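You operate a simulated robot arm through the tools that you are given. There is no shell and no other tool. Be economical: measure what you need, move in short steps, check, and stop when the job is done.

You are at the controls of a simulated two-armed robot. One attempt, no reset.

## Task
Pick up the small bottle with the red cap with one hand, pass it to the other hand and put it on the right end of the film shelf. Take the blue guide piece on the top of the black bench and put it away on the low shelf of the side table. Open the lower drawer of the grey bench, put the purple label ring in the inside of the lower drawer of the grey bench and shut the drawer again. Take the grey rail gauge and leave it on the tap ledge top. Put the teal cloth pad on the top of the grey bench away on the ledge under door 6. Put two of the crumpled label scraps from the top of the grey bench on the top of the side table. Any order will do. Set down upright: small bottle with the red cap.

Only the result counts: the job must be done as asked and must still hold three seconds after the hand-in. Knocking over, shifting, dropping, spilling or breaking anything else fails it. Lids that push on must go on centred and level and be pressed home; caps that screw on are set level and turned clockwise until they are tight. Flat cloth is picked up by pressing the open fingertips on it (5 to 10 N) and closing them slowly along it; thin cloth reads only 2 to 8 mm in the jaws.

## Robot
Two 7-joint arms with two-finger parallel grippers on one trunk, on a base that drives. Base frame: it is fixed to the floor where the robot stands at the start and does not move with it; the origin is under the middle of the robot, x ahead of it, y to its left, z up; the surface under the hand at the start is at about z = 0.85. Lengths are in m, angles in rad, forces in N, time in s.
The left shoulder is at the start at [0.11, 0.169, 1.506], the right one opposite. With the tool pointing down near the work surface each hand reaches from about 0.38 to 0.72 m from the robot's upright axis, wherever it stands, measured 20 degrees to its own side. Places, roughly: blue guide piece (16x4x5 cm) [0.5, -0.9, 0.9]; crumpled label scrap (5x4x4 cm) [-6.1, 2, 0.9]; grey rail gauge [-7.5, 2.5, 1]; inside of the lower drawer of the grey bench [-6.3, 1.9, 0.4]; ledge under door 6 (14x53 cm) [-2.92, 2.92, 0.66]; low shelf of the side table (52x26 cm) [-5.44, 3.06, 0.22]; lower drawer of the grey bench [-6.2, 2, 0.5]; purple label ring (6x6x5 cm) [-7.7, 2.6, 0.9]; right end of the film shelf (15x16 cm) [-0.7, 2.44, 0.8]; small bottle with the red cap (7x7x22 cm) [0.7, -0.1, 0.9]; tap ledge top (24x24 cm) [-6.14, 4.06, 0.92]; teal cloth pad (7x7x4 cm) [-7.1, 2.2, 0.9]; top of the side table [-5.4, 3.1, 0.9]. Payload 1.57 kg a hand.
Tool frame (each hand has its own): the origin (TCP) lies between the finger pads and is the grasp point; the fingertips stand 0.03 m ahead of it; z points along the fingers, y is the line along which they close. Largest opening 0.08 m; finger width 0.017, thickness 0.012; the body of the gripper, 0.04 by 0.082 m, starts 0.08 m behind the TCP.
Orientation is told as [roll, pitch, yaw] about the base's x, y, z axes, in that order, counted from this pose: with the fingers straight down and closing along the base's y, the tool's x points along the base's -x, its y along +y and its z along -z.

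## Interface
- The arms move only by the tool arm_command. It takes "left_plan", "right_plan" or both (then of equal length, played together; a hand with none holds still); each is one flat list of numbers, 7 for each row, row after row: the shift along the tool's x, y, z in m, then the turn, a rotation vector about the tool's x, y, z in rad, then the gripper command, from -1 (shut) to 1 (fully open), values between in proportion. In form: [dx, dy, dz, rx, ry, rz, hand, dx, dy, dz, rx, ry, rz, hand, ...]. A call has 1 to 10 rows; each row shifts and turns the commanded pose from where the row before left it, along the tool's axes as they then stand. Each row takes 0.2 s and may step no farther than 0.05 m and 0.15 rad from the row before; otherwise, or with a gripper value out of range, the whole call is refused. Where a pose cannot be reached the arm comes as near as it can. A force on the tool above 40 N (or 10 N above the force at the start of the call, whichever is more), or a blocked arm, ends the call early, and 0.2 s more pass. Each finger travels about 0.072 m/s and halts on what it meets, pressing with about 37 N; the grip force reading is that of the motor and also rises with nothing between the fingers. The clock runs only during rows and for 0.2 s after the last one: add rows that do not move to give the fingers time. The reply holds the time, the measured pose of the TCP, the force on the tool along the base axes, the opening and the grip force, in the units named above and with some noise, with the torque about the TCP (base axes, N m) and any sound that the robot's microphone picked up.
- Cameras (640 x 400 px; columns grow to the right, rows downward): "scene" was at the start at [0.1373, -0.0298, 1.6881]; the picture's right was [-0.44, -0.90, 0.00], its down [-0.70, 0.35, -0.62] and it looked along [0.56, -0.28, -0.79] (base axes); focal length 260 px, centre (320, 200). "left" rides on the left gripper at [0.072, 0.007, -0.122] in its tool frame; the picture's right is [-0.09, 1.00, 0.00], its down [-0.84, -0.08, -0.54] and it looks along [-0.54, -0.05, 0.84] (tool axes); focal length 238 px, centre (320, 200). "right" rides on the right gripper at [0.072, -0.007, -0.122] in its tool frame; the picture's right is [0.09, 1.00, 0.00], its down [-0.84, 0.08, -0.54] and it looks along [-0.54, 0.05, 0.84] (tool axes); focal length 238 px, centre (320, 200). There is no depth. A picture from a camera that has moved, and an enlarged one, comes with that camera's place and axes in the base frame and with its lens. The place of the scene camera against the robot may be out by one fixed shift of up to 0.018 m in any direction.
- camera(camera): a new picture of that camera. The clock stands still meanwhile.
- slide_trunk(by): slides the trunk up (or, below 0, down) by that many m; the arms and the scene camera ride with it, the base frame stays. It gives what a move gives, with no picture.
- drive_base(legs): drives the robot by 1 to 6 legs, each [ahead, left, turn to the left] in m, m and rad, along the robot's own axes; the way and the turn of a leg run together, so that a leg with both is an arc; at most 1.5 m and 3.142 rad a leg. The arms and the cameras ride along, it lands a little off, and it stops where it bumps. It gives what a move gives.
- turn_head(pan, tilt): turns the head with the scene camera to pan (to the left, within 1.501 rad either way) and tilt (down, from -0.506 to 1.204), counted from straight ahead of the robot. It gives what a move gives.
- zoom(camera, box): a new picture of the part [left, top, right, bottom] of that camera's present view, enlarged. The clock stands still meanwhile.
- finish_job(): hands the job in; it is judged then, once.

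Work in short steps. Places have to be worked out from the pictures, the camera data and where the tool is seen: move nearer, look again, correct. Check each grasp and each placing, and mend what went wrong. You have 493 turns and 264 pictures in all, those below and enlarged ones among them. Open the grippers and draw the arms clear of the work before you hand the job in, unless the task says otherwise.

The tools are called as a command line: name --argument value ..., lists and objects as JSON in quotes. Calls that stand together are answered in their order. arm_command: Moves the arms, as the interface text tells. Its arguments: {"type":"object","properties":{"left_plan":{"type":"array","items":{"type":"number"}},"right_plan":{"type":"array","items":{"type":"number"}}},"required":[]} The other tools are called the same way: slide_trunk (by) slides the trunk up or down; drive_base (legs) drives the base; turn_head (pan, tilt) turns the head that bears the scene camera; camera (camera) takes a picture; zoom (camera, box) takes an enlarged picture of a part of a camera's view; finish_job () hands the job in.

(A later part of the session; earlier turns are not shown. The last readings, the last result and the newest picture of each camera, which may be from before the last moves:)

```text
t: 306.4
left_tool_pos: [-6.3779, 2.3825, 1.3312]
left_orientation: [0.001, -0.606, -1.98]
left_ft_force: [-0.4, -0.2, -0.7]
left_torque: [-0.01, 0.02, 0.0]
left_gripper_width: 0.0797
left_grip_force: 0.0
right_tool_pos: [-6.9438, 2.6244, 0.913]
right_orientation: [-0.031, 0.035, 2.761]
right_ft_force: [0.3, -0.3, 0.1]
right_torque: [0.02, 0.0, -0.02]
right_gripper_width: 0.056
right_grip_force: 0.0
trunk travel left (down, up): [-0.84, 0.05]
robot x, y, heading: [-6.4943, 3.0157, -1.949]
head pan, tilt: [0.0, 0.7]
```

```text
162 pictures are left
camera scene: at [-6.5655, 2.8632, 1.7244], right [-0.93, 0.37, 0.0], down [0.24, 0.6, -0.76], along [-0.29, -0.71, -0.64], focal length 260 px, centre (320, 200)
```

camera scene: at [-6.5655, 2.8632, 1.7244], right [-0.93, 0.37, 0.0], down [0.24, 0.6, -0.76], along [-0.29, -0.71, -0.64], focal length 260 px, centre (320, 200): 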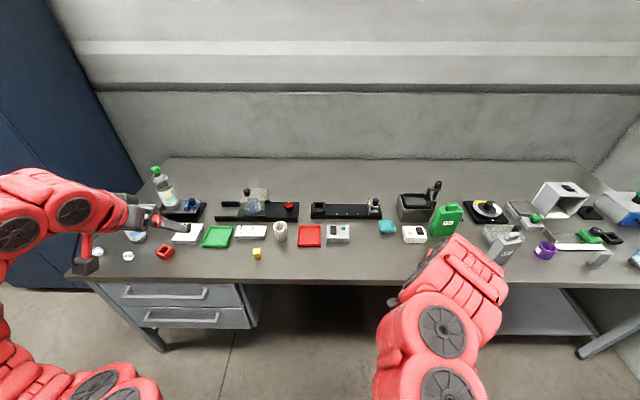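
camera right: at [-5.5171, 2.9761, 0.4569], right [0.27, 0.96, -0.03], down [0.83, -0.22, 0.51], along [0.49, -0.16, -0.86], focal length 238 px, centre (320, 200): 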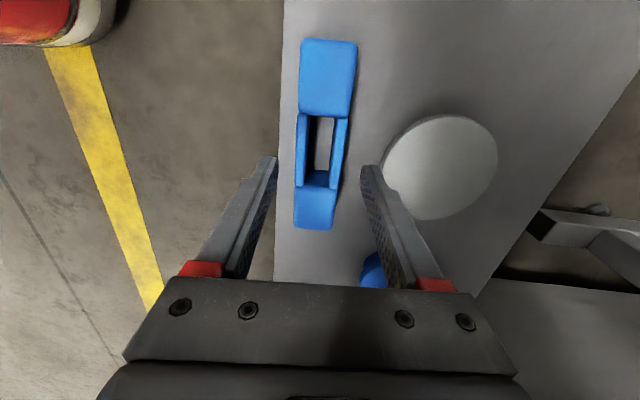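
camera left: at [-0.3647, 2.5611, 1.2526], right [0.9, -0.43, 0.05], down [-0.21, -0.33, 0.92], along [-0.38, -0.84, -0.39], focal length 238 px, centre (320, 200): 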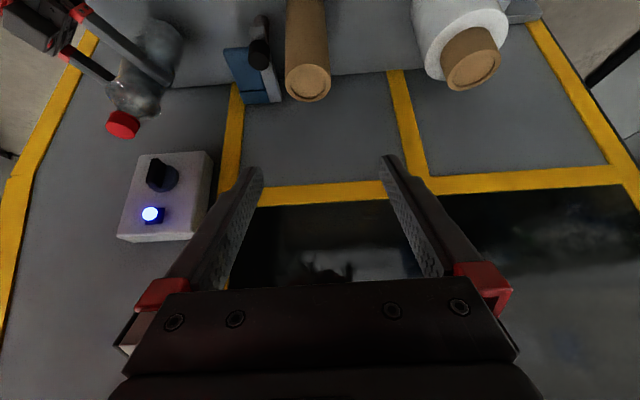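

Excellent overview of the grey bench. Zoom in on the left part and the right part.

zoom --camera "scene" --box '[80, 150, 340, 350]'

zoom --camera "scene" --box '[360, 160, 640, 330]'

```text
2.00 times, centred on (210, 250) of scene
camera zoom: at [-6.5655, 2.8632, 1.7244], right [-0.93, 0.37, 0.0], down [0.24, 0.6, -0.76], along [-0.29, -0.71, -0.64], focal length 520 px, centre (540, 100)
```

zoom: 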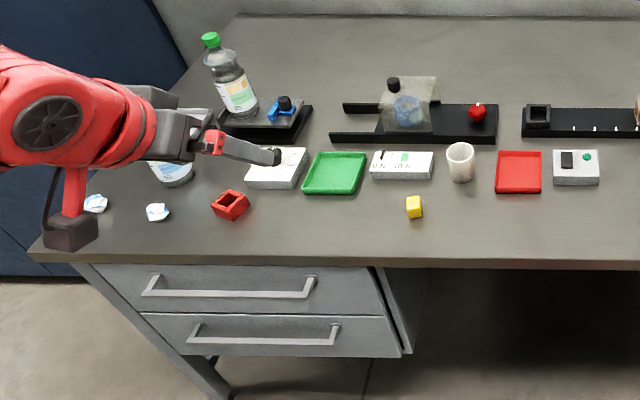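

```text
2.29 times, centred on (500, 245) of scene
camera zoom: at [-6.5655, 2.8632, 1.7244], right [-0.93, 0.37, 0.0], down [0.24, 0.6, -0.76], along [-0.29, -0.71, -0.64], focal length 594 px, centre (-91, 97)
```

zoom: 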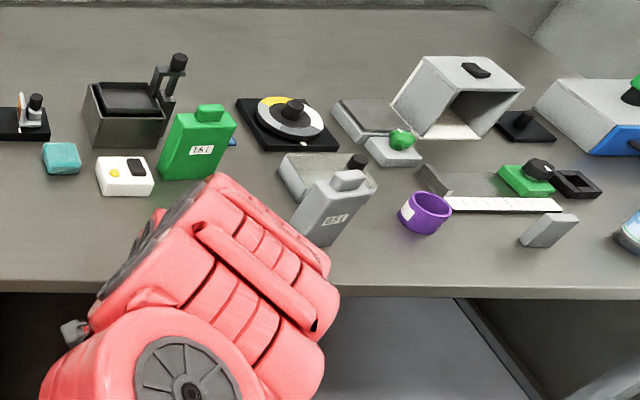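

The grey rail gauge should be the grey canister-like block at ≈(−7.47, 2.54); the ring is at (−7.67, 2.58); pad at (−7.14, 2.23). I'll raise the right hand and go to the ring's section for a close look.

arm_command --right_plan '[0, 0.03, -0.03, 0, 0, 0, 1, 0, 0.03, -0.04, 0, 0, 0, 1, 0, 0.03, -0.04, 0, 0, 0, 1, 0, 0.02, -0.04, 0, 0, 0, 1]'

slide_trunk --by 0.05

drive_base --legs '[[0, -0.65, 0.02]]'

camera --camera "right"

camera --camera "scene"

```text
t: 307.4
left_tool_pos: [-6.3768, 2.3807, 1.3307]
left_orientation: [-0.002, -0.605, -1.981]
left_ft_force: [-0.1, -0.1, -0.6]
left_torque: [0.01, 0.01, -0.02]
left_gripper_width: 0.08
left_grip_force: 0.0
right_tool_pos: [-6.992, 2.5205, 1.0583]
right_orientation: [-0.033, 0.036, 2.762]
right_ft_force: [0.2, 0.4, -0.3]
right_torque: [-0.02, 0.05, 0.0]
right_gripper_width: 0.0798
right_grip_force: 0.1
trunk travel left (down, up): [-0.84, 0.05]
robot x, y, heading: [-6.4973, 3.0123, -1.955]
head pan, tilt: [0.0, 0.7]
```

```text
t: 308.3
left_tool_pos: [-6.3786, 2.3817, 1.3806]
left_orientation: [-0.001, -0.607, -1.981]
left_ft_force: [-0.7, -0.7, -0.5]
left_torque: [0.02, -0.04, -0.01]
left_gripper_width: 0.0802
left_grip_force: 0.1
right_tool_pos: [-6.9925, 2.5208, 1.1078]
right_orientation: [-0.035, 0.035, 2.763]
right_ft_force: [0.2, -0.1, 0.3]
right_torque: [0.0, -0.02, 0.0]
right_gripper_width: 0.08
right_grip_force: 0.1
trunk travel left (down, up): [-0.89, 0.0]
robot x, y, heading: [-6.4917, 3.0151, -1.96]
head pan, tilt: [0.0, 0.7]
```

```text
t: 311.9
left_tool_pos: [-6.9697, 2.621, 1.3806]
left_orientation: [-0.001, -0.607, -1.961]
left_ft_force: [0.0, -0.5, 0.3]
left_torque: [0.01, -0.01, -0.01]
left_gripper_width: 0.0802
left_grip_force: 0.0
right_tool_pos: [-7.5877, 2.7484, 1.1075]
right_orientation: [-0.031, 0.034, 2.785]
right_ft_force: [0.7, 0.9, -0.8]
right_torque: [0.01, 0.0, -0.04]
right_gripper_width: 0.0801
right_grip_force: 0.0
trunk travel left (down, up): [-0.89, 0.0]
robot x, y, heading: [-7.0993, 3.2495, -1.933]
head pan, tilt: [0.0, 0.7]
```

```text
159 pictures are left
camera right: at [-7.5229, 2.7259, 1.2327], right [-0.26, -0.96, -0.03], down [-0.83, 0.21, 0.51], along [-0.49, 0.16, -0.86], focal length 238 px, centre (320, 200)
```

right: 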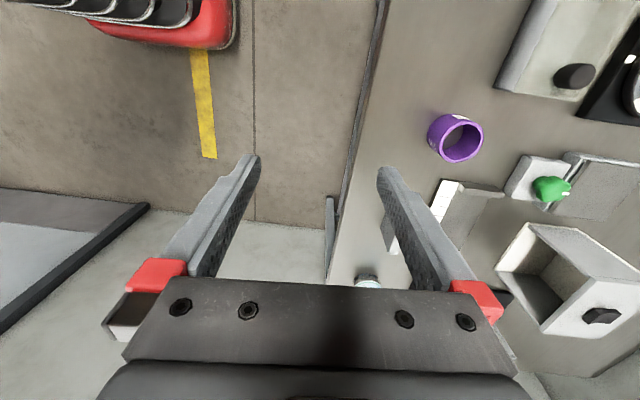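

```text
158 pictures are left
camera scene: at [-7.1672, 3.0986, 1.774], right [-0.93, 0.36, 0.0], down [0.23, 0.6, -0.76], along [-0.27, -0.71, -0.64], focal length 260 px, centre (320, 200)
```

scene: 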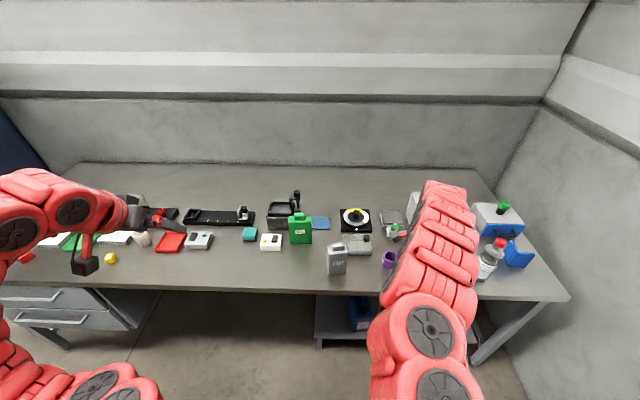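

Ring triangulates to (−7.657, 2.586), straight ahead by 0.176 m. Drive ahead and recheck from above.

drive_base --legs '[[0.17, 0, 0]]'

camera --camera "right"

```text
t: 313.4
left_tool_pos: [-7.0319, 2.4654, 1.3816]
left_orientation: [-0.001, -0.61, -1.965]
left_ft_force: [0.4, 0.4, 0.1]
left_torque: [-0.03, -0.02, 0.02]
left_gripper_width: 0.0799
left_grip_force: 0.0
right_tool_pos: [-7.6483, 2.5933, 1.1091]
right_orientation: [-0.03, 0.035, 2.78]
right_ft_force: [0.0, 1.5, 0.4]
right_torque: [-0.02, -0.01, -0.01]
right_gripper_width: 0.0802
right_grip_force: 0.0
trunk travel left (down, up): [-0.89, 0.0]
robot x, y, heading: [-7.1636, 3.092, -1.934]
head pan, tilt: [0.0, 0.7]
```

```text
157 pictures are left
camera right: at [-7.5851, 2.5717, 1.234], right [-0.27, -0.96, -0.03], down [-0.83, 0.22, 0.51], along [-0.49, 0.16, -0.86], focal length 238 px, centre (320, 200)
```

right: 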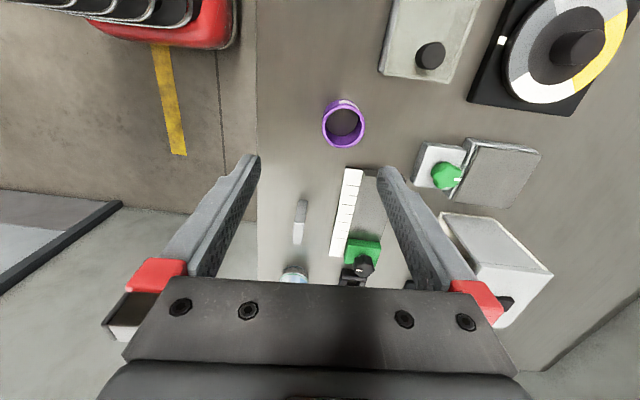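

The ring has free space front and back. Centre over it and descend to z≈0.93.

arm_command --right_plan '[-0.0105, 0.0286, 0, 0, 0, 0, 1, 0, 0, 0.045, 0, 0, 0, 1, 0, 0, 0.045, 0, 0, 0, 1, 0, 0, 0.045, 0, 0, 0, 1, 0, 0, 0.035, 0, 0, 0, 1, 0, 0, 0, 0, 0, 0, 1]'

camera --camera "right"

```text
t: 314.8
left_tool_pos: [-7.0336, 2.4626, 1.3797]
left_orientation: [0.0, -0.608, -1.964]
left_ft_force: [0.9, -0.7, 0.4]
left_torque: [0.0, -0.01, 0.01]
left_gripper_width: 0.08
left_grip_force: 0.1
right_tool_pos: [-7.6638, 2.5734, 0.9714]
right_orientation: [-0.035, 0.036, 2.78]
right_ft_force: [0.0, 0.0, -0.2]
right_torque: [0.0, 0.03, 0.05]
right_gripper_width: 0.08
right_grip_force: 0.0
right hand out of reach, approached as far as the arm can: row 4, 5
trunk travel left (down, up): [-0.89, 0.0]
robot x, y, heading: [-7.1602, 3.0964, -1.937]
head pan, tilt: [0.0, 0.7]
```

```text
156 pictures are left
camera right: at [-7.5992, 2.5517, 1.0953], right [-0.27, -0.96, -0.03], down [-0.83, 0.21, 0.51], along [-0.49, 0.16, -0.86], focal length 238 px, centre (320, 200)
```

right: 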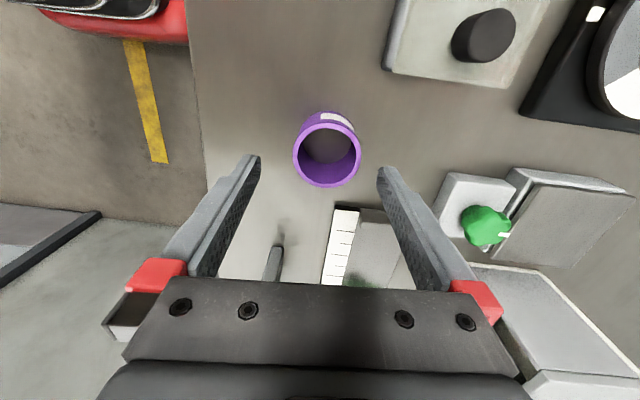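

Centred. Lower with the trunk 7 cm.

slide_trunk --by -0.07

camera --camera "right"

```text
t: 315.8
left_tool_pos: [-7.0332, 2.4616, 1.3112]
left_orientation: [0.0, -0.606, -1.964]
left_ft_force: [-0.6, 0.0, 1.1]
left_torque: [0.02, -0.02, -0.03]
left_gripper_width: 0.08
left_grip_force: 0.1
right_tool_pos: [-7.6623, 2.5747, 0.9011]
right_orientation: [-0.032, 0.034, 2.781]
right_ft_force: [-0.7, -0.1, 0.0]
right_torque: [0.02, 0.0, 0.0]
right_gripper_width: 0.0802
right_grip_force: 0.0
trunk travel left (down, up): [-0.82, 0.07]
robot x, y, heading: [-7.1617, 3.0933, -1.936]
head pan, tilt: [0.0, 0.7]
```

```text
155 pictures are left
camera right: at [-7.5992, 2.5518, 1.0258], right [-0.27, -0.96, -0.03], down [-0.83, 0.21, 0.51], along [-0.49, 0.16, -0.86], focal length 238 px, centre (320, 200)
```

right: 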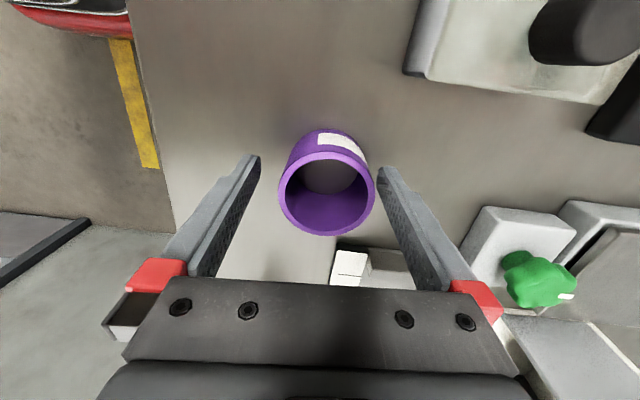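

Ring top is level with the TCP. Lower 1.8 cm more and close.

slide_trunk --by -0.018

arm_command --right_plan '[0, 0.002, 0, 0, 0, 0, 0.6, 0, 0, 0, 0, 0, 0, 0.3, 0, 0, 0, 0, 0, 0, -0.5, 0, 0, 0, 0, 0, 0, -1, 0, 0, 0, 0, 0, 0, -1]'

slide_trunk --by 0.088

camera --camera "right"

```text
t: 316.5
left_tool_pos: [-7.034, 2.462, 1.2925]
left_orientation: [0.0, -0.608, -1.963]
left_ft_force: [-0.6, 0.4, 0.2]
left_torque: [-0.01, 0.04, 0.02]
left_gripper_width: 0.0801
left_grip_force: 0.0
right_tool_pos: [-7.6647, 2.5736, 0.8825]
right_orientation: [-0.032, 0.035, 2.779]
right_ft_force: [-1.1, 1.1, 0.6]
right_torque: [-0.01, 0.03, 0.02]
right_gripper_width: 0.0799
right_grip_force: 0.0
trunk travel left (down, up): [-0.802, 0.088]
robot x, y, heading: [-7.1596, 3.0908, -1.942]
head pan, tilt: [0.0, 0.7]
```

```text
t: 317.7
left_tool_pos: [-7.0338, 2.4623, 1.2931]
left_orientation: [-0.001, -0.605, -1.966]
left_ft_force: [-0.6, 0.6, 0.4]
left_torque: [-0.04, -0.02, -0.01]
left_gripper_width: 0.08
left_grip_force: 0.2
right_tool_pos: [-7.6637, 2.5741, 0.8831]
right_orientation: [-0.034, 0.035, 2.78]
right_ft_force: [0.2, -0.4, 0.3]
right_torque: [0.01, 0.0, 0.0]
right_gripper_width: 0.0592
right_grip_force: 36.8
trunk travel left (down, up): [-0.802, 0.088]
robot x, y, heading: [-7.1579, 3.0923, -1.94]
head pan, tilt: [0.0, 0.7]
```

```text
t: 318.9
left_tool_pos: [-7.0331, 2.4622, 1.3804]
left_orientation: [-0.001, -0.605, -1.964]
left_ft_force: [0.0, -0.9, -0.1]
left_torque: [0.01, 0.01, 0.03]
left_gripper_width: 0.0801
left_grip_force: 0.2
right_tool_pos: [-7.6641, 2.5742, 0.9705]
right_orientation: [-0.033, 0.037, 2.78]
right_ft_force: [0.4, -0.7, -0.6]
right_torque: [0.01, 0.03, -0.02]
right_gripper_width: 0.0589
right_grip_force: 36.5
trunk travel left (down, up): [-0.89, 0.0]
robot x, y, heading: [-7.1575, 3.0913, -1.936]
head pan, tilt: [0.0, 0.7]
```

```text
154 pictures are left
camera right: at [-7.5993, 2.5518, 1.0954], right [-0.27, -0.96, -0.03], down [-0.83, 0.21, 0.51], along [-0.49, 0.16, -0.86], focal length 238 px, centre (320, 200)
```

right: 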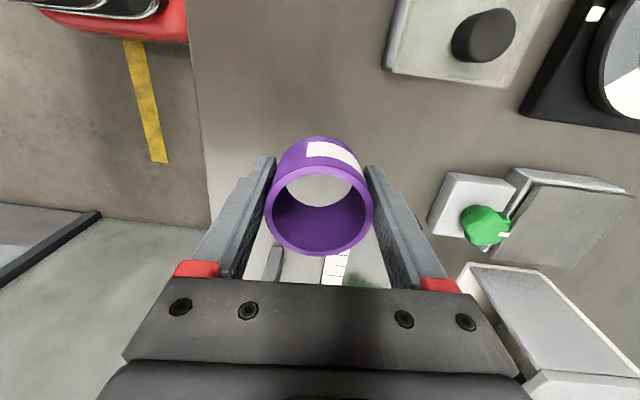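

Ring held. Back away from the bench and move left to stand before the drawers; meanwhile prepare the left hand: pitch it horizontal.

drive_base --legs '[[-0.25, 0, 0], [0, 1.0, 0]]'

arm_command --left_plan '[0, 0, 0, 0, -0.14, 0, 0.5, 0, 0, 0, 0, -0.14, 0, 0.5, 0, 0, 0, 0, -0.14, 0, 0.5, 0, 0, 0, 0, -0.14, 0, 0.5, 0, 0, 0, 0, -0.14, 0, 0.5, 0, 0, 0, 0, -0.14, 0, 0.5, 0, 0, 0, 0, -0.12, 0, 0.5]'

turn_head --pan 0.3 --tilt 0.9

camera --camera "scene"

```text
t: 325.5
left_tool_pos: [-6.0358, 2.3375, 1.3805]
left_orientation: [0.0, -0.605, -1.977]
left_ft_force: [0.1, -0.5, 0.4]
left_torque: [0.0, -0.01, 0.0]
left_gripper_width: 0.0801
left_grip_force: 0.0
right_tool_pos: [-6.6644, 2.4576, 0.9725]
right_orientation: [-0.032, 0.036, 2.768]
right_ft_force: [0.6, 0.0, -0.4]
right_torque: [0.03, 0.03, 0.0]
right_gripper_width: 0.0589
right_grip_force: 37.3
trunk travel left (down, up): [-0.89, 0.0]
robot x, y, heading: [-6.1536, 2.9643, -1.948]
head pan, tilt: [0.0, 0.7]
```

```text
t: 327.1
left_tool_pos: [-6.0092, 2.3097, 1.3875]
left_orientation: [-0.072, -1.568, -1.904]
left_ft_force: [0.0, -0.3, 0.1]
left_torque: [0.03, -0.02, 0.02]
left_gripper_width: 0.06
left_grip_force: 0.1
left hand out of reach, approached as far as the arm can: row 3, 4, 5, 6
right_tool_pos: [-6.6645, 2.4567, 0.9693]
right_orientation: [-0.034, 0.033, 2.769]
right_ft_force: [-0.4, -0.8, -1.1]
right_torque: [0.02, 0.01, 0.02]
right_gripper_width: 0.0591
right_grip_force: 36.9
trunk travel left (down, up): [-0.89, 0.0]
robot x, y, heading: [-6.151, 2.9686, -1.944]
head pan, tilt: [0.0, 0.7]
```

```text
t: 327.9
left_tool_pos: [-6.0085, 2.3074, 1.3873]
left_orientation: [-0.104, -1.565, -1.873]
left_ft_force: [-1.0, 0.5, -0.7]
left_torque: [0.0, 0.03, -0.05]
left_gripper_width: 0.0599
left_grip_force: 0.0
right_tool_pos: [-6.6651, 2.4566, 0.9709]
right_orientation: [-0.034, 0.035, 2.768]
right_ft_force: [0.4, -0.1, 0.5]
right_torque: [0.01, -0.01, 0.0]
right_gripper_width: 0.0588
right_grip_force: 36.8
trunk travel left (down, up): [-0.89, 0.0]
robot x, y, heading: [-6.1536, 2.9666, -1.95]
head pan, tilt: [0.3, 0.901]
```

```text
153 pictures are left
camera scene: at [-6.2001, 2.8223, 1.7579], right [-1.0, 0.08, 0.0], down [0.06, 0.78, -0.62], along [-0.05, -0.62, -0.78], focal length 260 px, centre (320, 200)
```

scene: 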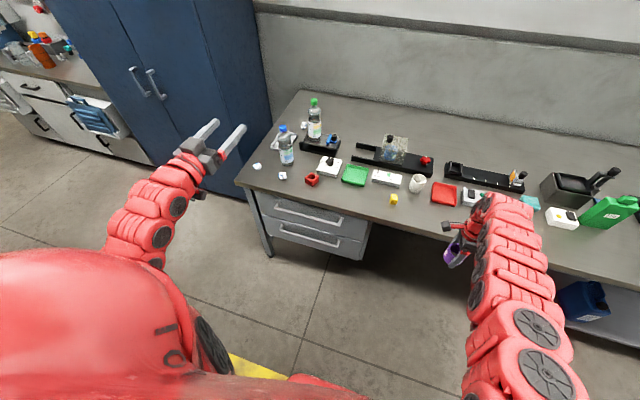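

zoom --camera "scene" --box '[230, 110, 390, 280]'

```text
2.35 times, centred on (310, 195) of scene
camera zoom: at [-6.2001, 2.8223, 1.7579], right [-1.0, 0.08, 0.0], down [0.06, 0.78, -0.62], along [-0.05, -0.62, -0.78], focal length 611 px, centre (344, 212)
```

zoom: 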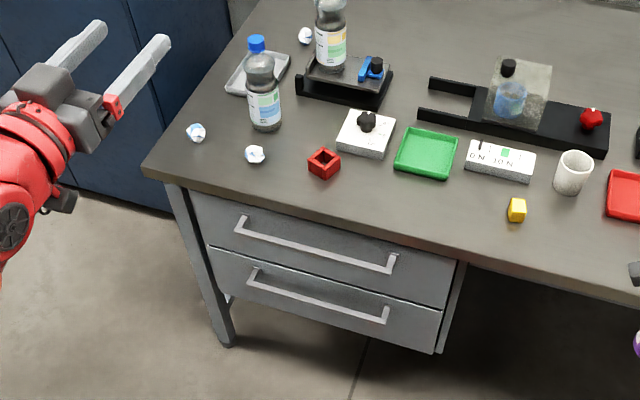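

Lower drawer handle is at about n≈−6.9, z≈0.52. Bring the left hand down and inward, then roll it 90° so the fingers close vertically.

arm_command --left_plan '[0.04, -0.018, 0, 0, 0, 0, 0.5, 0.04, -0.018, 0, 0, 0, 0, 0.5, 0.04, -0.018, 0, 0, 0, 0, 0.5, 0.04, -0.018, 0, 0, 0, 0, 0.5, 0.04, -0.018, 0, 0, 0, 0, 0.5, 0.04, -0.018, 0, 0, 0, 0, 0.5, 0.04, -0.018, 0, 0, 0, 0, 0.5, 0.04, -0.018, 0, 0, 0, 0, 0.5]'

arm_command --left_plan '[0, 0, 0, 0, 0, 0.15, 0.5, 0, 0, 0, 0, 0, 0.15, 0.5, 0, 0, 0, 0, 0, 0.15, 0.5, 0, 0, 0, 0, 0, 0.15, 0.5, 0, 0, 0, 0, 0, 0.15, 0.5, 0, 0, 0, 0, 0, 0.15, 0.5, 0, 0, 0, 0, 0, 0.15, 0.5, 0, 0, 0, 0, 0, 0.15, 0.5, 0, 0, 0, 0, 0, 0.15, 0.5, 0, 0, 0, 0, 0, 0.15, 0.5]'

camera --camera "left"

```text
t: 329.7
left_tool_pos: [-6.1384, 2.3657, 1.0637]
left_orientation: [-0.054, -1.566, -1.924]
left_ft_force: [0.2, -0.1, 0.3]
left_torque: [0.0, -0.04, 0.01]
left_gripper_width: 0.06
left_grip_force: 0.0
right_tool_pos: [-6.6651, 2.4567, 0.9702]
right_orientation: [-0.033, 0.035, 2.768]
right_ft_force: [-0.3, 0.0, 0.7]
right_torque: [-0.01, 0.01, 0.03]
right_gripper_width: 0.0589
right_grip_force: 37.1
trunk travel left (down, up): [-0.89, 0.0]
robot x, y, heading: [-6.1553, 2.9676, -1.95]
head pan, tilt: [0.3, 0.901]
```

```text
t: 331.9
left_tool_pos: [-6.1393, 2.3661, 1.0679]
left_orientation: [1.566, -0.071, 2.735]
left_ft_force: [0.0, 0.5, -0.3]
left_torque: [-0.02, 0.0, -0.05]
left_gripper_width: 0.06
left_grip_force: 0.0
right_tool_pos: [-6.6651, 2.4568, 0.9707]
right_orientation: [-0.033, 0.033, 2.769]
right_ft_force: [-0.3, -0.1, -1.0]
right_torque: [0.01, 0.01, -0.02]
right_gripper_width: 0.059
right_grip_force: 37.2
trunk travel left (down, up): [-0.89, 0.0]
robot x, y, heading: [-6.1554, 2.9669, -1.95]
head pan, tilt: [0.3, 0.901]
```

```text
151 pictures are left
camera left: at [-6.0251, 2.4492, 1.0694], right [-0.02, 0.0, 1.0], down [-0.56, 0.83, -0.02], along [-0.83, -0.56, -0.02], focal length 238 px, centre (320, 200)
```

left: 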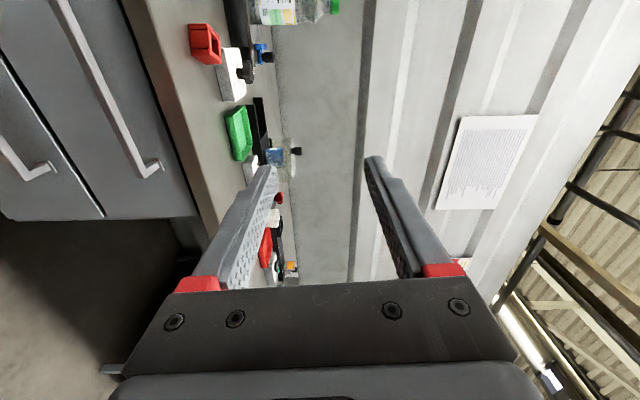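

Rolled correctly. Lower the trunk 0.55 m to handle height and look.

slide_trunk --by -0.4

slide_trunk --by -0.13

camera --camera "left"

```text
t: 335.7
left_tool_pos: [-6.1421, 2.3657, 0.6676]
left_orientation: [1.565, -0.072, 2.737]
left_ft_force: [0.2, 0.8, -1.0]
left_torque: [0.04, 0.0, -0.01]
left_gripper_width: 0.06
left_grip_force: 0.1
right_tool_pos: [-6.6646, 2.4573, 0.5701]
right_orientation: [-0.033, 0.035, 2.768]
right_ft_force: [0.3, -0.2, -0.5]
right_torque: [0.05, -0.04, -0.01]
right_gripper_width: 0.059
right_grip_force: 37.8
trunk travel left (down, up): [-0.49, 0.4]
robot x, y, heading: [-6.1501, 2.9655, -1.95]
head pan, tilt: [0.3, 0.901]
```

```text
t: 337.3
left_tool_pos: [-6.1406, 2.3664, 0.5375]
left_orientation: [1.566, -0.071, 2.736]
left_ft_force: [0.2, -0.1, 0.2]
left_torque: [0.02, -0.03, 0.03]
left_gripper_width: 0.0599
left_grip_force: 0.1
right_tool_pos: [-6.6637, 2.4575, 0.441]
right_orientation: [-0.033, 0.035, 2.769]
right_ft_force: [-1.5, 0.2, 0.3]
right_torque: [0.0, 0.01, -0.02]
right_gripper_width: 0.059
right_grip_force: 37.4
trunk travel left (down, up): [-0.36, 0.53]
robot x, y, heading: [-6.1542, 2.9663, -1.949]
head pan, tilt: [0.3, 0.901]
```

```text
150 pictures are left
camera left: at [-6.025, 2.4493, 0.5394], right [-0.02, 0.0, 1.0], down [-0.56, 0.83, -0.01], along [-0.83, -0.56, -0.01], focal length 238 px, centre (320, 200)
```

left: 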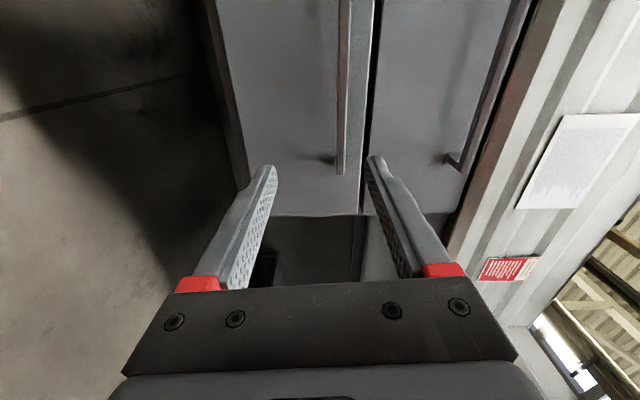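

Handle bar is at s≈0.115, z≈0.574 (just above the TCP). Drive 0.12 m ahead, raise 3.6 cm and extend part way.

drive_base --legs '[[0.12, 0, 0]]'

arm_command --left_plan '[0, 0.036, 0, 0, 0, 0, 0.5, 0.003, 0, 0.03, 0, 0, 0, 0.5, 0.003, 0, 0.03, 0, 0, 0, 0.5, 0, 0, 0, 0, 0, 0, 0.5]'

camera --camera "left"

```text
t: 338.5
left_tool_pos: [-6.1848, 2.255, 0.5356]
left_orientation: [1.566, -0.072, 2.736]
left_ft_force: [-0.5, 0.4, -0.1]
left_torque: [-0.01, -0.02, -0.03]
left_gripper_width: 0.0597
left_grip_force: 0.1
right_tool_pos: [-6.7084, 2.3449, 0.4403]
right_orientation: [-0.033, 0.033, 2.767]
right_ft_force: [0.1, -0.1, -0.9]
right_torque: [0.03, 0.0, 0.03]
right_gripper_width: 0.0591
right_grip_force: 36.7
trunk travel left (down, up): [-0.36, 0.53]
robot x, y, heading: [-6.2003, 2.8628, -1.948]
head pan, tilt: [0.3, 0.901]
```

```text
t: 339.5
left_tool_pos: [-6.2, 2.1964, 0.5724]
left_orientation: [1.567, -0.071, 2.735]
left_ft_force: [0.9, -0.7, 0.3]
left_torque: [-0.01, 0.01, -0.03]
left_gripper_width: 0.0599
left_grip_force: 0.1
right_tool_pos: [-6.708, 2.3462, 0.441]
right_orientation: [-0.033, 0.034, 2.77]
right_ft_force: [0.0, 0.7, -0.8]
right_torque: [-0.02, -0.01, -0.03]
right_gripper_width: 0.0591
right_grip_force: 36.8
trunk travel left (down, up): [-0.36, 0.53]
robot x, y, heading: [-6.2003, 2.8562, -1.95]
head pan, tilt: [0.3, 0.901]
```

```text
149 pictures are left
camera left: at [-6.085, 2.2797, 0.5746], right [-0.02, 0.0, 1.0], down [-0.56, 0.83, -0.01], along [-0.83, -0.56, -0.01], focal length 238 px, centre (320, 200)
```

left: 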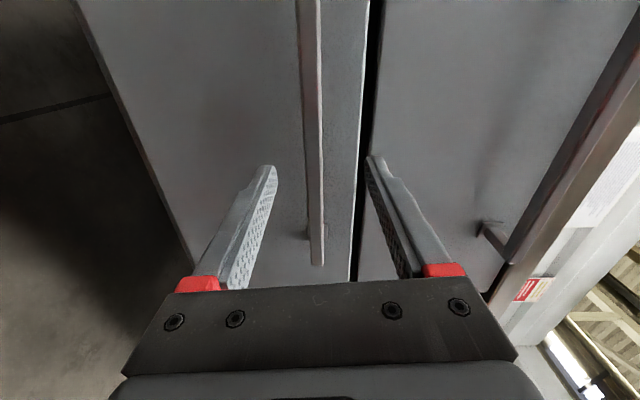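

The bar lies centrally between the fingers. Advance 6 cm and close on it.

arm_command --left_plan '[0.002, -0.002, 0.03, 0, 0, 0, 0.5, 0.001, 0, 0.03, 0, 0, 0, 0.5, 0, 0, 0, 0, 0, 0, 0.5]'

camera --camera "left"

```text
t: 340.3
left_tool_pos: [-6.2204, 2.1418, 0.5693]
left_orientation: [1.568, -0.072, 2.737]
left_ft_force: [-0.3, -0.4, 0.1]
left_torque: [0.0, 0.01, -0.02]
left_gripper_width: 0.06
left_grip_force: 0.1
right_tool_pos: [-6.7083, 2.347, 0.4418]
right_orientation: [-0.033, 0.036, 2.769]
right_ft_force: [0.3, 0.4, 0.5]
right_torque: [0.0, 0.0, 0.01]
right_gripper_width: 0.0589
right_grip_force: 37.2
trunk travel left (down, up): [-0.36, 0.53]
robot x, y, heading: [-6.1976, 2.8588, -1.949]
head pan, tilt: [0.3, 0.901]
```

```text
148 pictures are left
camera left: at [-6.1045, 2.2241, 0.5718], right [-0.02, 0.0, 1.0], down [-0.56, 0.83, -0.01], along [-0.83, -0.56, -0.01], focal length 238 px, centre (320, 200)
```

left: 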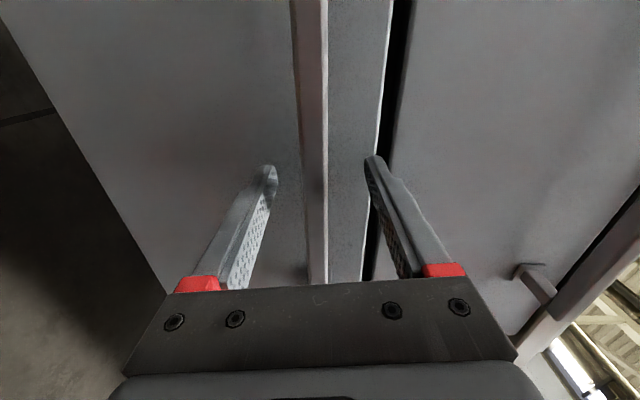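

Bar width suggests it is at TCP depth. Close the left hand.

arm_command --left_plan '[0, 0, 0, 0, 0, 0, 0, 0, 0, 0, 0, 0, 0, -0.5, 0, 0, 0, 0, 0, 0, -1, 0, 0, 0, 0, 0, 0, -1, 0, 0, 0, 0, 0, 0, -1]'

camera --camera "left"

```text
t: 341.5
left_tool_pos: [-6.2204, 2.1416, 0.5686]
left_orientation: [1.562, -0.071, 2.736]
left_ft_force: [-3.0, 9.8, -18.8]
left_torque: [-0.44, -0.4, 0.04]
left_gripper_width: 0.015
left_grip_force: 30.6
right_tool_pos: [-6.7083, 2.3458, 0.4411]
right_orientation: [-0.036, 0.036, 2.767]
right_ft_force: [-0.8, 0.0, -0.3]
right_torque: [-0.01, -0.01, 0.02]
right_gripper_width: 0.0589
right_grip_force: 36.5
trunk travel left (down, up): [-0.36, 0.53]
robot x, y, heading: [-6.1972, 2.8594, -1.95]
head pan, tilt: [0.3, 0.901]
```

```text
147 pictures are left
camera left: at [-6.1044, 2.2244, 0.5698], right [-0.02, 0.0, 1.0], down [-0.56, 0.83, -0.01], along [-0.83, -0.56, -0.02], focal length 238 px, centre (320, 200)
```

left: 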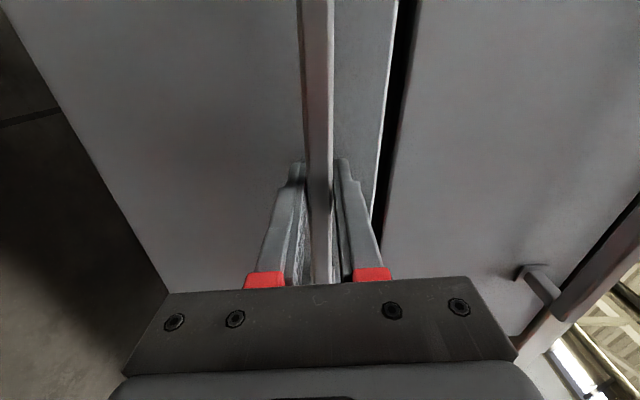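

Bar gripped (15 mm). Pull by driving back 0.2 m.

drive_base --legs '[[-0.2, 0, 0]]'

turn_head --pan 0.1 --tilt 1.0

camera --camera "scene"

```text
t: 343.1
left_tool_pos: [-6.1424, 2.3273, 0.5671]
left_orientation: [1.562, -0.073, 2.743]
left_ft_force: [23.5, -11.5, -18.4]
left_torque: [-0.46, -0.45, 0.03]
left_gripper_width: 0.0151
left_grip_force: 31.4
right_tool_pos: [-6.6323, 2.5324, 0.4423]
right_orientation: [-0.035, 0.031, 2.77]
right_ft_force: [0.5, -0.4, 0.2]
right_torque: [-0.02, 0.02, -0.01]
right_gripper_width: 0.0592
right_grip_force: 37.2
trunk travel left (down, up): [-0.36, 0.53]
robot x, y, heading: [-6.1219, 3.0485, -1.952]
head pan, tilt: [0.3, 0.901]
```

```text
t: 343.9
left_tool_pos: [-6.1421, 2.3277, 0.5673]
left_orientation: [1.563, -0.071, 2.744]
left_ft_force: [3.1, 1.2, -11.7]
left_torque: [-0.47, -0.44, 0.6]
left_gripper_width: 0.0151
left_grip_force: 30.8
right_tool_pos: [-6.6324, 2.5326, 0.4402]
right_orientation: [-0.035, 0.033, 2.771]
right_ft_force: [0.2, -0.6, -0.7]
right_torque: [0.01, 0.0, -0.01]
right_gripper_width: 0.0589
right_grip_force: 37.5
trunk travel left (down, up): [-0.36, 0.53]
robot x, y, heading: [-6.122, 3.0445, -1.948]
head pan, tilt: [0.099, 1.0]
```

```text
146 pictures are left
camera scene: at [-6.1823, 2.9061, 1.2204], right [-0.96, 0.27, 0.0], down [0.23, 0.81, -0.54], along [-0.15, -0.52, -0.84], focal length 260 px, centre (320, 200)
```

scene: 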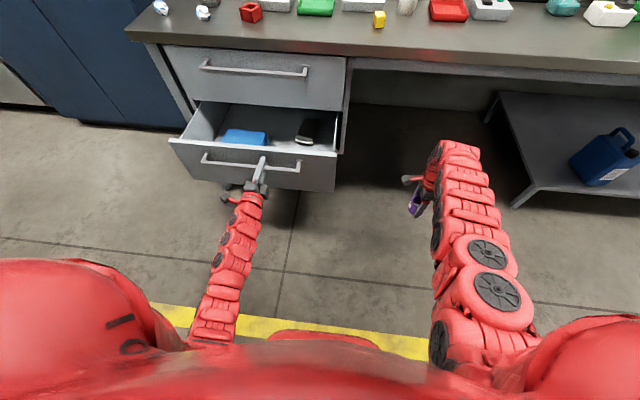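

Drawer is open ~0.2 m. Zoom into its inside.

zoom --camera "scene" --box '[160, 80, 360, 200]'

```text
3.20 times, centred on (260, 140) of scene
camera zoom: at [-6.1823, 2.9061, 1.2204], right [-0.96, 0.27, 0.0], down [0.23, 0.81, -0.54], along [-0.15, -0.52, -0.84], focal length 831 px, centre (512, 392)
```

zoom: 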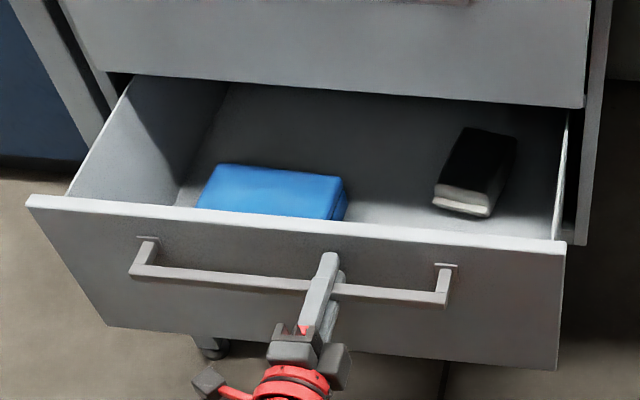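

There is a free gap between the blue and black items. Pull the drawer 8 cm further, then release the handle and retract the left hand.

drive_base --legs '[[-0.08, 0, 0]]'

arm_command --left_plan '[0, 0, 0, 0, 0, 0, -0.4, 0, 0, 0, 0, 0, 0, 0.2, 0, 0, 0, 0, 0, 0, 0.5, 0, 0, -0.03, 0, 0, 0, 0.5, 0, 0, -0.03, 0, 0, 0, 0.5, 0, 0, -0.03, 0, 0, 0, 0.5]'

camera --camera "left"

```text
t: 344.9
left_tool_pos: [-6.1113, 2.4018, 0.5664]
left_orientation: [1.562, -0.075, 2.744]
left_ft_force: [24.6, -8.9, -10.7]
left_torque: [-0.69, -0.34, -0.08]
left_gripper_width: 0.0154
left_grip_force: 31.1
right_tool_pos: [-6.604, 2.6061, 0.4409]
right_orientation: [-0.032, 0.031, 2.768]
right_ft_force: [0.2, 0.3, -0.4]
right_torque: [0.02, -0.04, 0.01]
right_gripper_width: 0.059
right_grip_force: 37.5
trunk travel left (down, up): [-0.36, 0.53]
robot x, y, heading: [-6.0924, 3.1173, -1.945]
head pan, tilt: [0.099, 1.0]
```

```text
t: 346.3
left_tool_pos: [-6.0766, 2.4839, 0.5696]
left_orientation: [1.564, -0.069, 2.743]
left_ft_force: [-0.3, 0.2, 0.0]
left_torque: [-0.02, 0.0, 0.01]
left_gripper_width: 0.0599
left_grip_force: 0.0
right_tool_pos: [-6.6044, 2.6068, 0.4408]
right_orientation: [-0.033, 0.034, 2.767]
right_ft_force: [0.1, -0.8, -0.6]
right_torque: [-0.03, -0.01, -0.02]
right_gripper_width: 0.0589
right_grip_force: 37.1
trunk travel left (down, up): [-0.36, 0.53]
robot x, y, heading: [-6.0926, 3.1173, -1.946]
head pan, tilt: [0.099, 1.0]
```

```text
144 pictures are left
camera left: at [-5.9615, 2.5675, 0.573], right [-0.02, 0.0, 1.0], down [-0.56, 0.83, -0.01], along [-0.83, -0.56, -0.02], focal length 238 px, centre (320, 200)
```

left: 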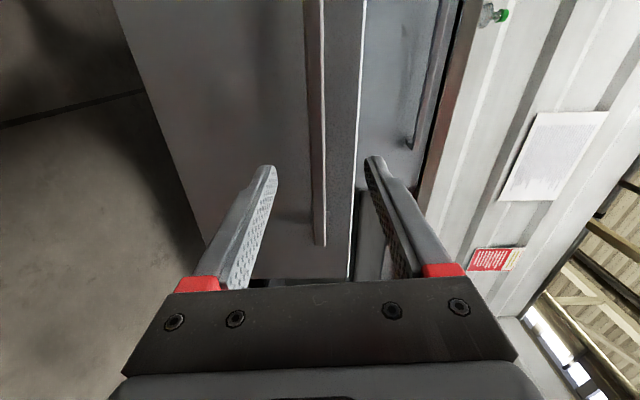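

Drawer open 0.28 m (interior s 0.09–0.34). Raise the trunk 0.3, crab left 0.5 m and forward 0.19 m so the ring is over the gap.

slide_trunk --by 0.32

drive_base --legs '[[0, 0.49, 0.015], [0.12, 0, 0]]'

camera --camera "right"

camera --camera "scene"

```text
t: 349.5
left_tool_pos: [-6.076, 2.4835, 0.8895]
left_orientation: [1.562, -0.069, 2.743]
left_ft_force: [0.3, -0.2, 0.4]
left_torque: [-0.01, -0.02, -0.02]
left_gripper_width: 0.0597
left_grip_force: 0.0
right_tool_pos: [-6.6045, 2.607, 0.7599]
right_orientation: [-0.033, 0.035, 2.767]
right_ft_force: [-0.3, -0.7, -0.1]
right_torque: [0.01, 0.01, -0.04]
right_gripper_width: 0.059
right_grip_force: 37.1
trunk travel left (down, up): [-0.68, 0.21]
robot x, y, heading: [-6.094, 3.1199, -1.951]
head pan, tilt: [0.099, 1.0]
```

```text
t: 351.1
left_tool_pos: [-5.9294, 2.4295, 0.8884]
left_orientation: [1.561, -0.072, 2.828]
left_ft_force: [-0.2, 0.0, 0.1]
left_torque: [-0.05, 0.02, -0.02]
left_gripper_width: 0.0599
left_grip_force: 0.1
right_tool_pos: [-6.4655, 2.5101, 0.7584]
right_orientation: [-0.038, 0.034, 2.851]
right_ft_force: [0.1, 0.6, -0.6]
right_torque: [0.03, 0.02, 0.04]
right_gripper_width: 0.0589
right_grip_force: 37.1
trunk travel left (down, up): [-0.68, 0.21]
robot x, y, heading: [-5.9976, 3.0657, -1.865]
head pan, tilt: [0.099, 1.0]
stopped in leg 1: the robot was blocked; the commanded pose is now the measured one
```

```text
143 pictures are left
camera right: at [-6.4007, 2.4925, 0.8836], right [-0.2, -0.98, -0.03], down [-0.85, 0.15, 0.51], along [-0.49, 0.13, -0.86], focal length 238 px, centre (320, 200)
```

right: 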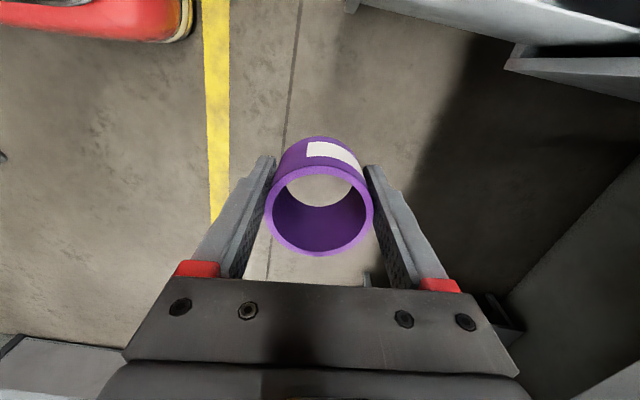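

```text
142 pictures are left
camera scene: at [-6.048, 2.9187, 1.5403], right [-0.98, 0.19, 0.0], down [0.16, 0.83, -0.54], along [-0.1, -0.53, -0.84], focal length 260 px, centre (320, 200)
```

scene: 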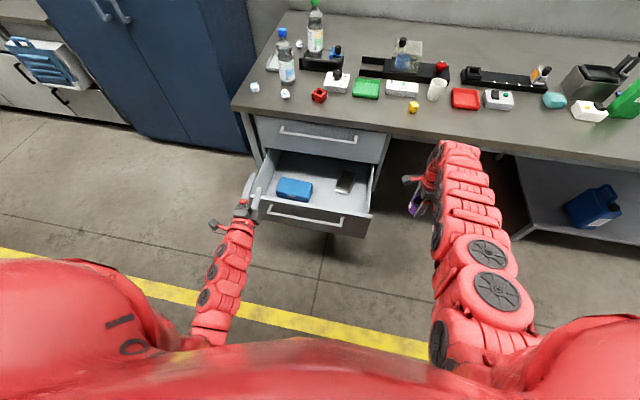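

The base touched the side table behind-left, so instead I'll stand at n≈−7.2, s≈0.8 and rotate the base left so the right hand swings over the drawer.

drive_base --legs '[[0.05, -0.16, 0], [0.2, 0, 0], [0, 0, 0.8]]'

camera --camera "right"

turn_head --pan -0.5 --tilt 1.0

camera --camera "scene"

```text
t: 353.7
left_tool_pos: [-6.1428, 2.2683, 0.8892]
left_orientation: [1.564, -0.072, 2.831]
left_ft_force: [0.2, -0.2, 0.1]
left_torque: [-0.02, 0.0, 0.0]
left_gripper_width: 0.06
left_grip_force: 0.0
right_tool_pos: [-6.6757, 2.3542, 0.7574]
right_orientation: [-0.064, 0.038, 2.851]
right_ft_force: [0.0, 1.1, -0.4]
right_torque: [-0.03, 0.06, 0.0]
right_gripper_width: 0.0589
right_grip_force: 36.9
trunk travel left (down, up): [-0.68, 0.21]
robot x, y, heading: [-6.2154, 2.9005, -1.861]
head pan, tilt: [0.099, 1.0]
stopped in leg 2: the force on the tool passed its limit at 162 N (the readings are from after the stop); the commanded pose is now the measured one
```

```text
141 pictures are left
camera right: at [-6.6113, 2.3341, 0.8821], right [-0.19, -0.98, -0.06], down [-0.85, 0.14, 0.5], along [-0.48, 0.15, -0.86], focal length 238 px, centre (320, 200)
```

right: 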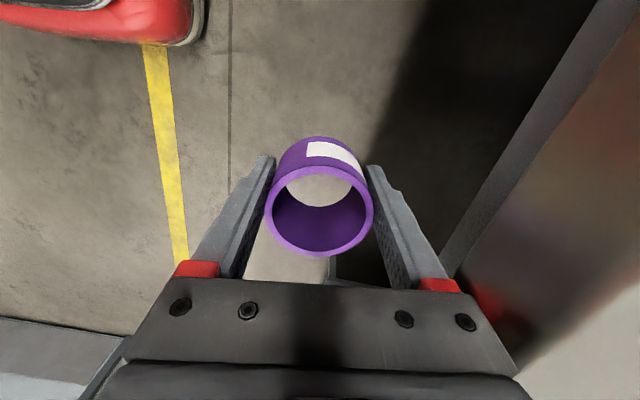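

```text
t: 354.7
left_tool_pos: [-6.1415, 2.2678, 0.8902]
left_orientation: [1.564, -0.071, 2.829]
left_ft_force: [0.6, 0.6, 1.1]
left_torque: [0.02, 0.01, 0.02]
left_gripper_width: 0.0601
left_grip_force: 0.1
right_tool_pos: [-6.6764, 2.3554, 0.7576]
right_orientation: [-0.062, 0.041, 2.852]
right_ft_force: [1.0, 2.8, -1.5]
right_torque: [-0.15, 0.06, -0.02]
right_gripper_width: 0.0589
right_grip_force: 36.9
trunk travel left (down, up): [-0.68, 0.21]
robot x, y, heading: [-6.2159, 2.9018, -1.859]
head pan, tilt: [-0.499, 1.0]
```

```text
140 pictures are left
camera scene: at [-6.298, 2.778, 1.5406], right [-0.71, 0.71, 0.0], down [0.6, 0.59, -0.54], along [-0.38, -0.38, -0.84], focal length 260 px, centre (320, 200)
```

scene: 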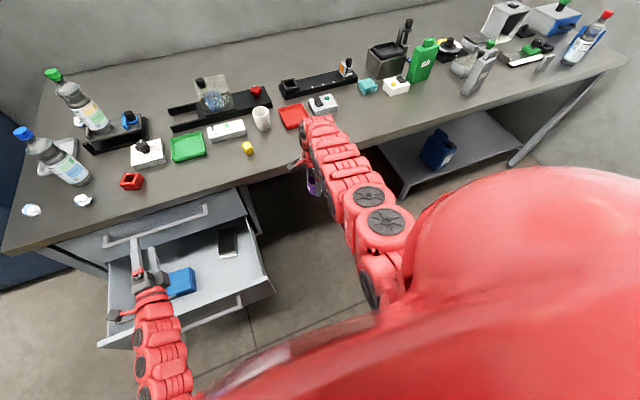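

The hand's palm bumped the bench's front edge; nothing on the bench moved. The hand is further out than I assumed (radius 0.715 m). Back 7 cm and rotate 0.69 rad.

drive_base --legs '[[-0.075, 0, 0], [0, 0, 0.68]]'

camera --camera "right"

```text
t: 357.5
left_tool_pos: [-5.748, 2.5197, 0.8901]
left_orientation: [1.564, -0.072, -2.789]
left_ft_force: [-0.6, -1.4, 0.4]
left_torque: [-0.02, 0.0, 0.03]
left_gripper_width: 0.0601
left_grip_force: 0.1
right_tool_pos: [-6.2215, 2.259, 0.7569]
right_orientation: [-0.06, 0.039, -2.768]
right_ft_force: [-0.2, 0.0, -0.1]
right_torque: [-0.01, 0.0, 0.01]
right_gripper_width: 0.0588
right_grip_force: 36.3
trunk travel left (down, up): [-0.68, 0.21]
robot x, y, heading: [-6.1948, 2.9716, -1.195]
head pan, tilt: [-0.499, 1.0]
```

```text
139 pictures are left
camera right: at [-6.1575, 2.2813, 0.8827], right [0.45, -0.89, -0.06], down [-0.76, -0.42, 0.5], along [-0.47, -0.18, -0.86], focal length 238 px, centre (320, 200)
```

right: 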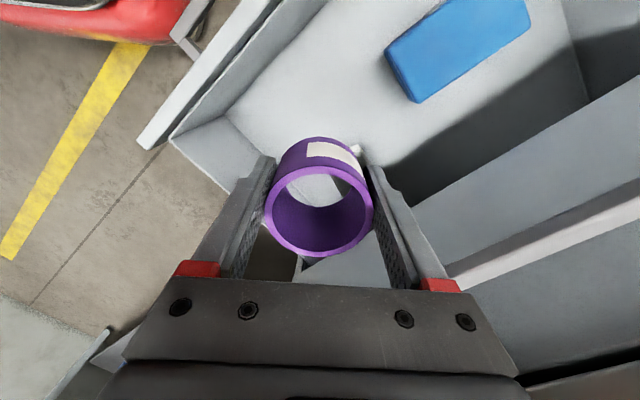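

Ring is above a free spot (s 0.235, n −6.97). Lower the trunk into the drawer.

slide_trunk --by -0.22

camera --camera "right"

```text
t: 359.8
left_tool_pos: [-5.7464, 2.519, 0.6712]
left_orientation: [1.564, -0.07, -2.79]
left_ft_force: [-0.4, -0.3, -0.2]
left_torque: [-0.03, -0.02, 0.01]
left_gripper_width: 0.0598
left_grip_force: 0.1
right_tool_pos: [-6.2211, 2.2588, 0.538]
right_orientation: [-0.063, 0.038, -2.769]
right_ft_force: [0.5, 0.2, -0.1]
right_torque: [-0.04, 0.0, 0.03]
right_gripper_width: 0.0588
right_grip_force: 37.1
trunk travel left (down, up): [-0.46, 0.43]
robot x, y, heading: [-6.1958, 2.9727, -1.194]
head pan, tilt: [-0.499, 1.0]
```

```text
138 pictures are left
camera right: at [-6.1577, 2.2814, 0.6628], right [0.45, -0.89, -0.06], down [-0.76, -0.42, 0.5], along [-0.47, -0.18, -0.86], focal length 238 px, centre (320, 200)
```

right: 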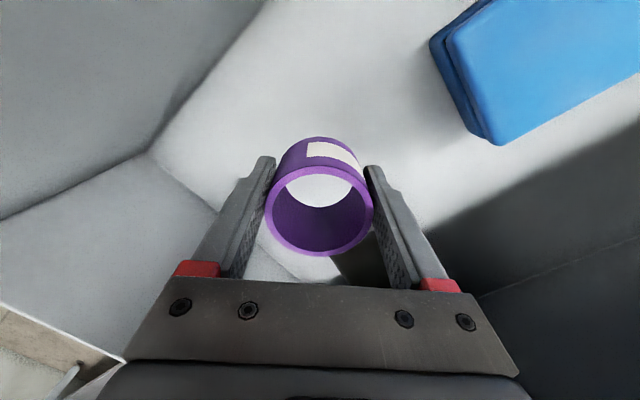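

slide_trunk --by -0.03

slide_trunk --by -0.02

camera --camera "right"

```text
t: 360.6
left_tool_pos: [-5.7477, 2.5198, 0.6401]
left_orientation: [1.566, -0.072, -2.788]
left_ft_force: [0.5, -0.3, 0.0]
left_torque: [0.01, -0.02, -0.02]
left_gripper_width: 0.0601
left_grip_force: 0.2
right_tool_pos: [-6.2203, 2.2588, 0.5072]
right_orientation: [-0.06, 0.039, -2.767]
right_ft_force: [-0.2, 0.0, -0.8]
right_torque: [0.03, -0.02, -0.03]
right_gripper_width: 0.0593
right_grip_force: 37.0
trunk travel left (down, up): [-0.43, 0.46]
robot x, y, heading: [-6.1919, 2.9695, -1.19]
head pan, tilt: [-0.499, 1.0]
```

```text
t: 361.2
left_tool_pos: [-5.7475, 2.5195, 0.6199]
left_orientation: [1.566, -0.073, -2.79]
left_ft_force: [-0.4, 0.2, 0.2]
left_torque: [-0.01, 0.0, -0.03]
left_gripper_width: 0.0602
left_grip_force: 0.0
right_tool_pos: [-6.2207, 2.2575, 0.4884]
right_orientation: [-0.061, 0.037, -2.768]
right_ft_force: [-0.3, -0.8, 0.5]
right_torque: [0.03, -0.01, -0.02]
right_gripper_width: 0.059
right_grip_force: 37.6
trunk travel left (down, up): [-0.41, 0.48]
robot x, y, heading: [-6.196, 2.9729, -1.202]
head pan, tilt: [-0.499, 1.0]
```

```text
137 pictures are left
camera right: at [-6.1577, 2.2815, 0.6129], right [0.45, -0.89, -0.06], down [-0.76, -0.42, 0.5], along [-0.47, -0.18, -0.86], focal length 238 px, centre (320, 200)
```

right: 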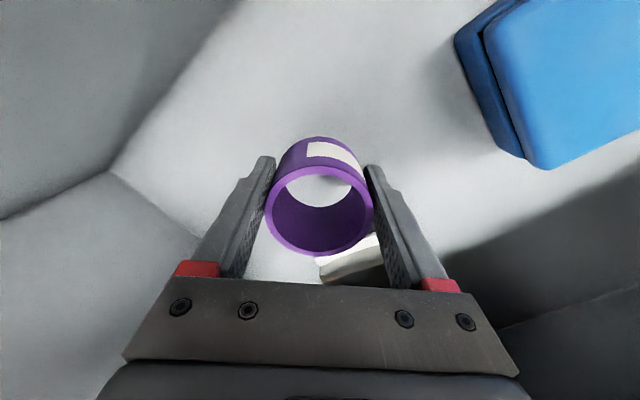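

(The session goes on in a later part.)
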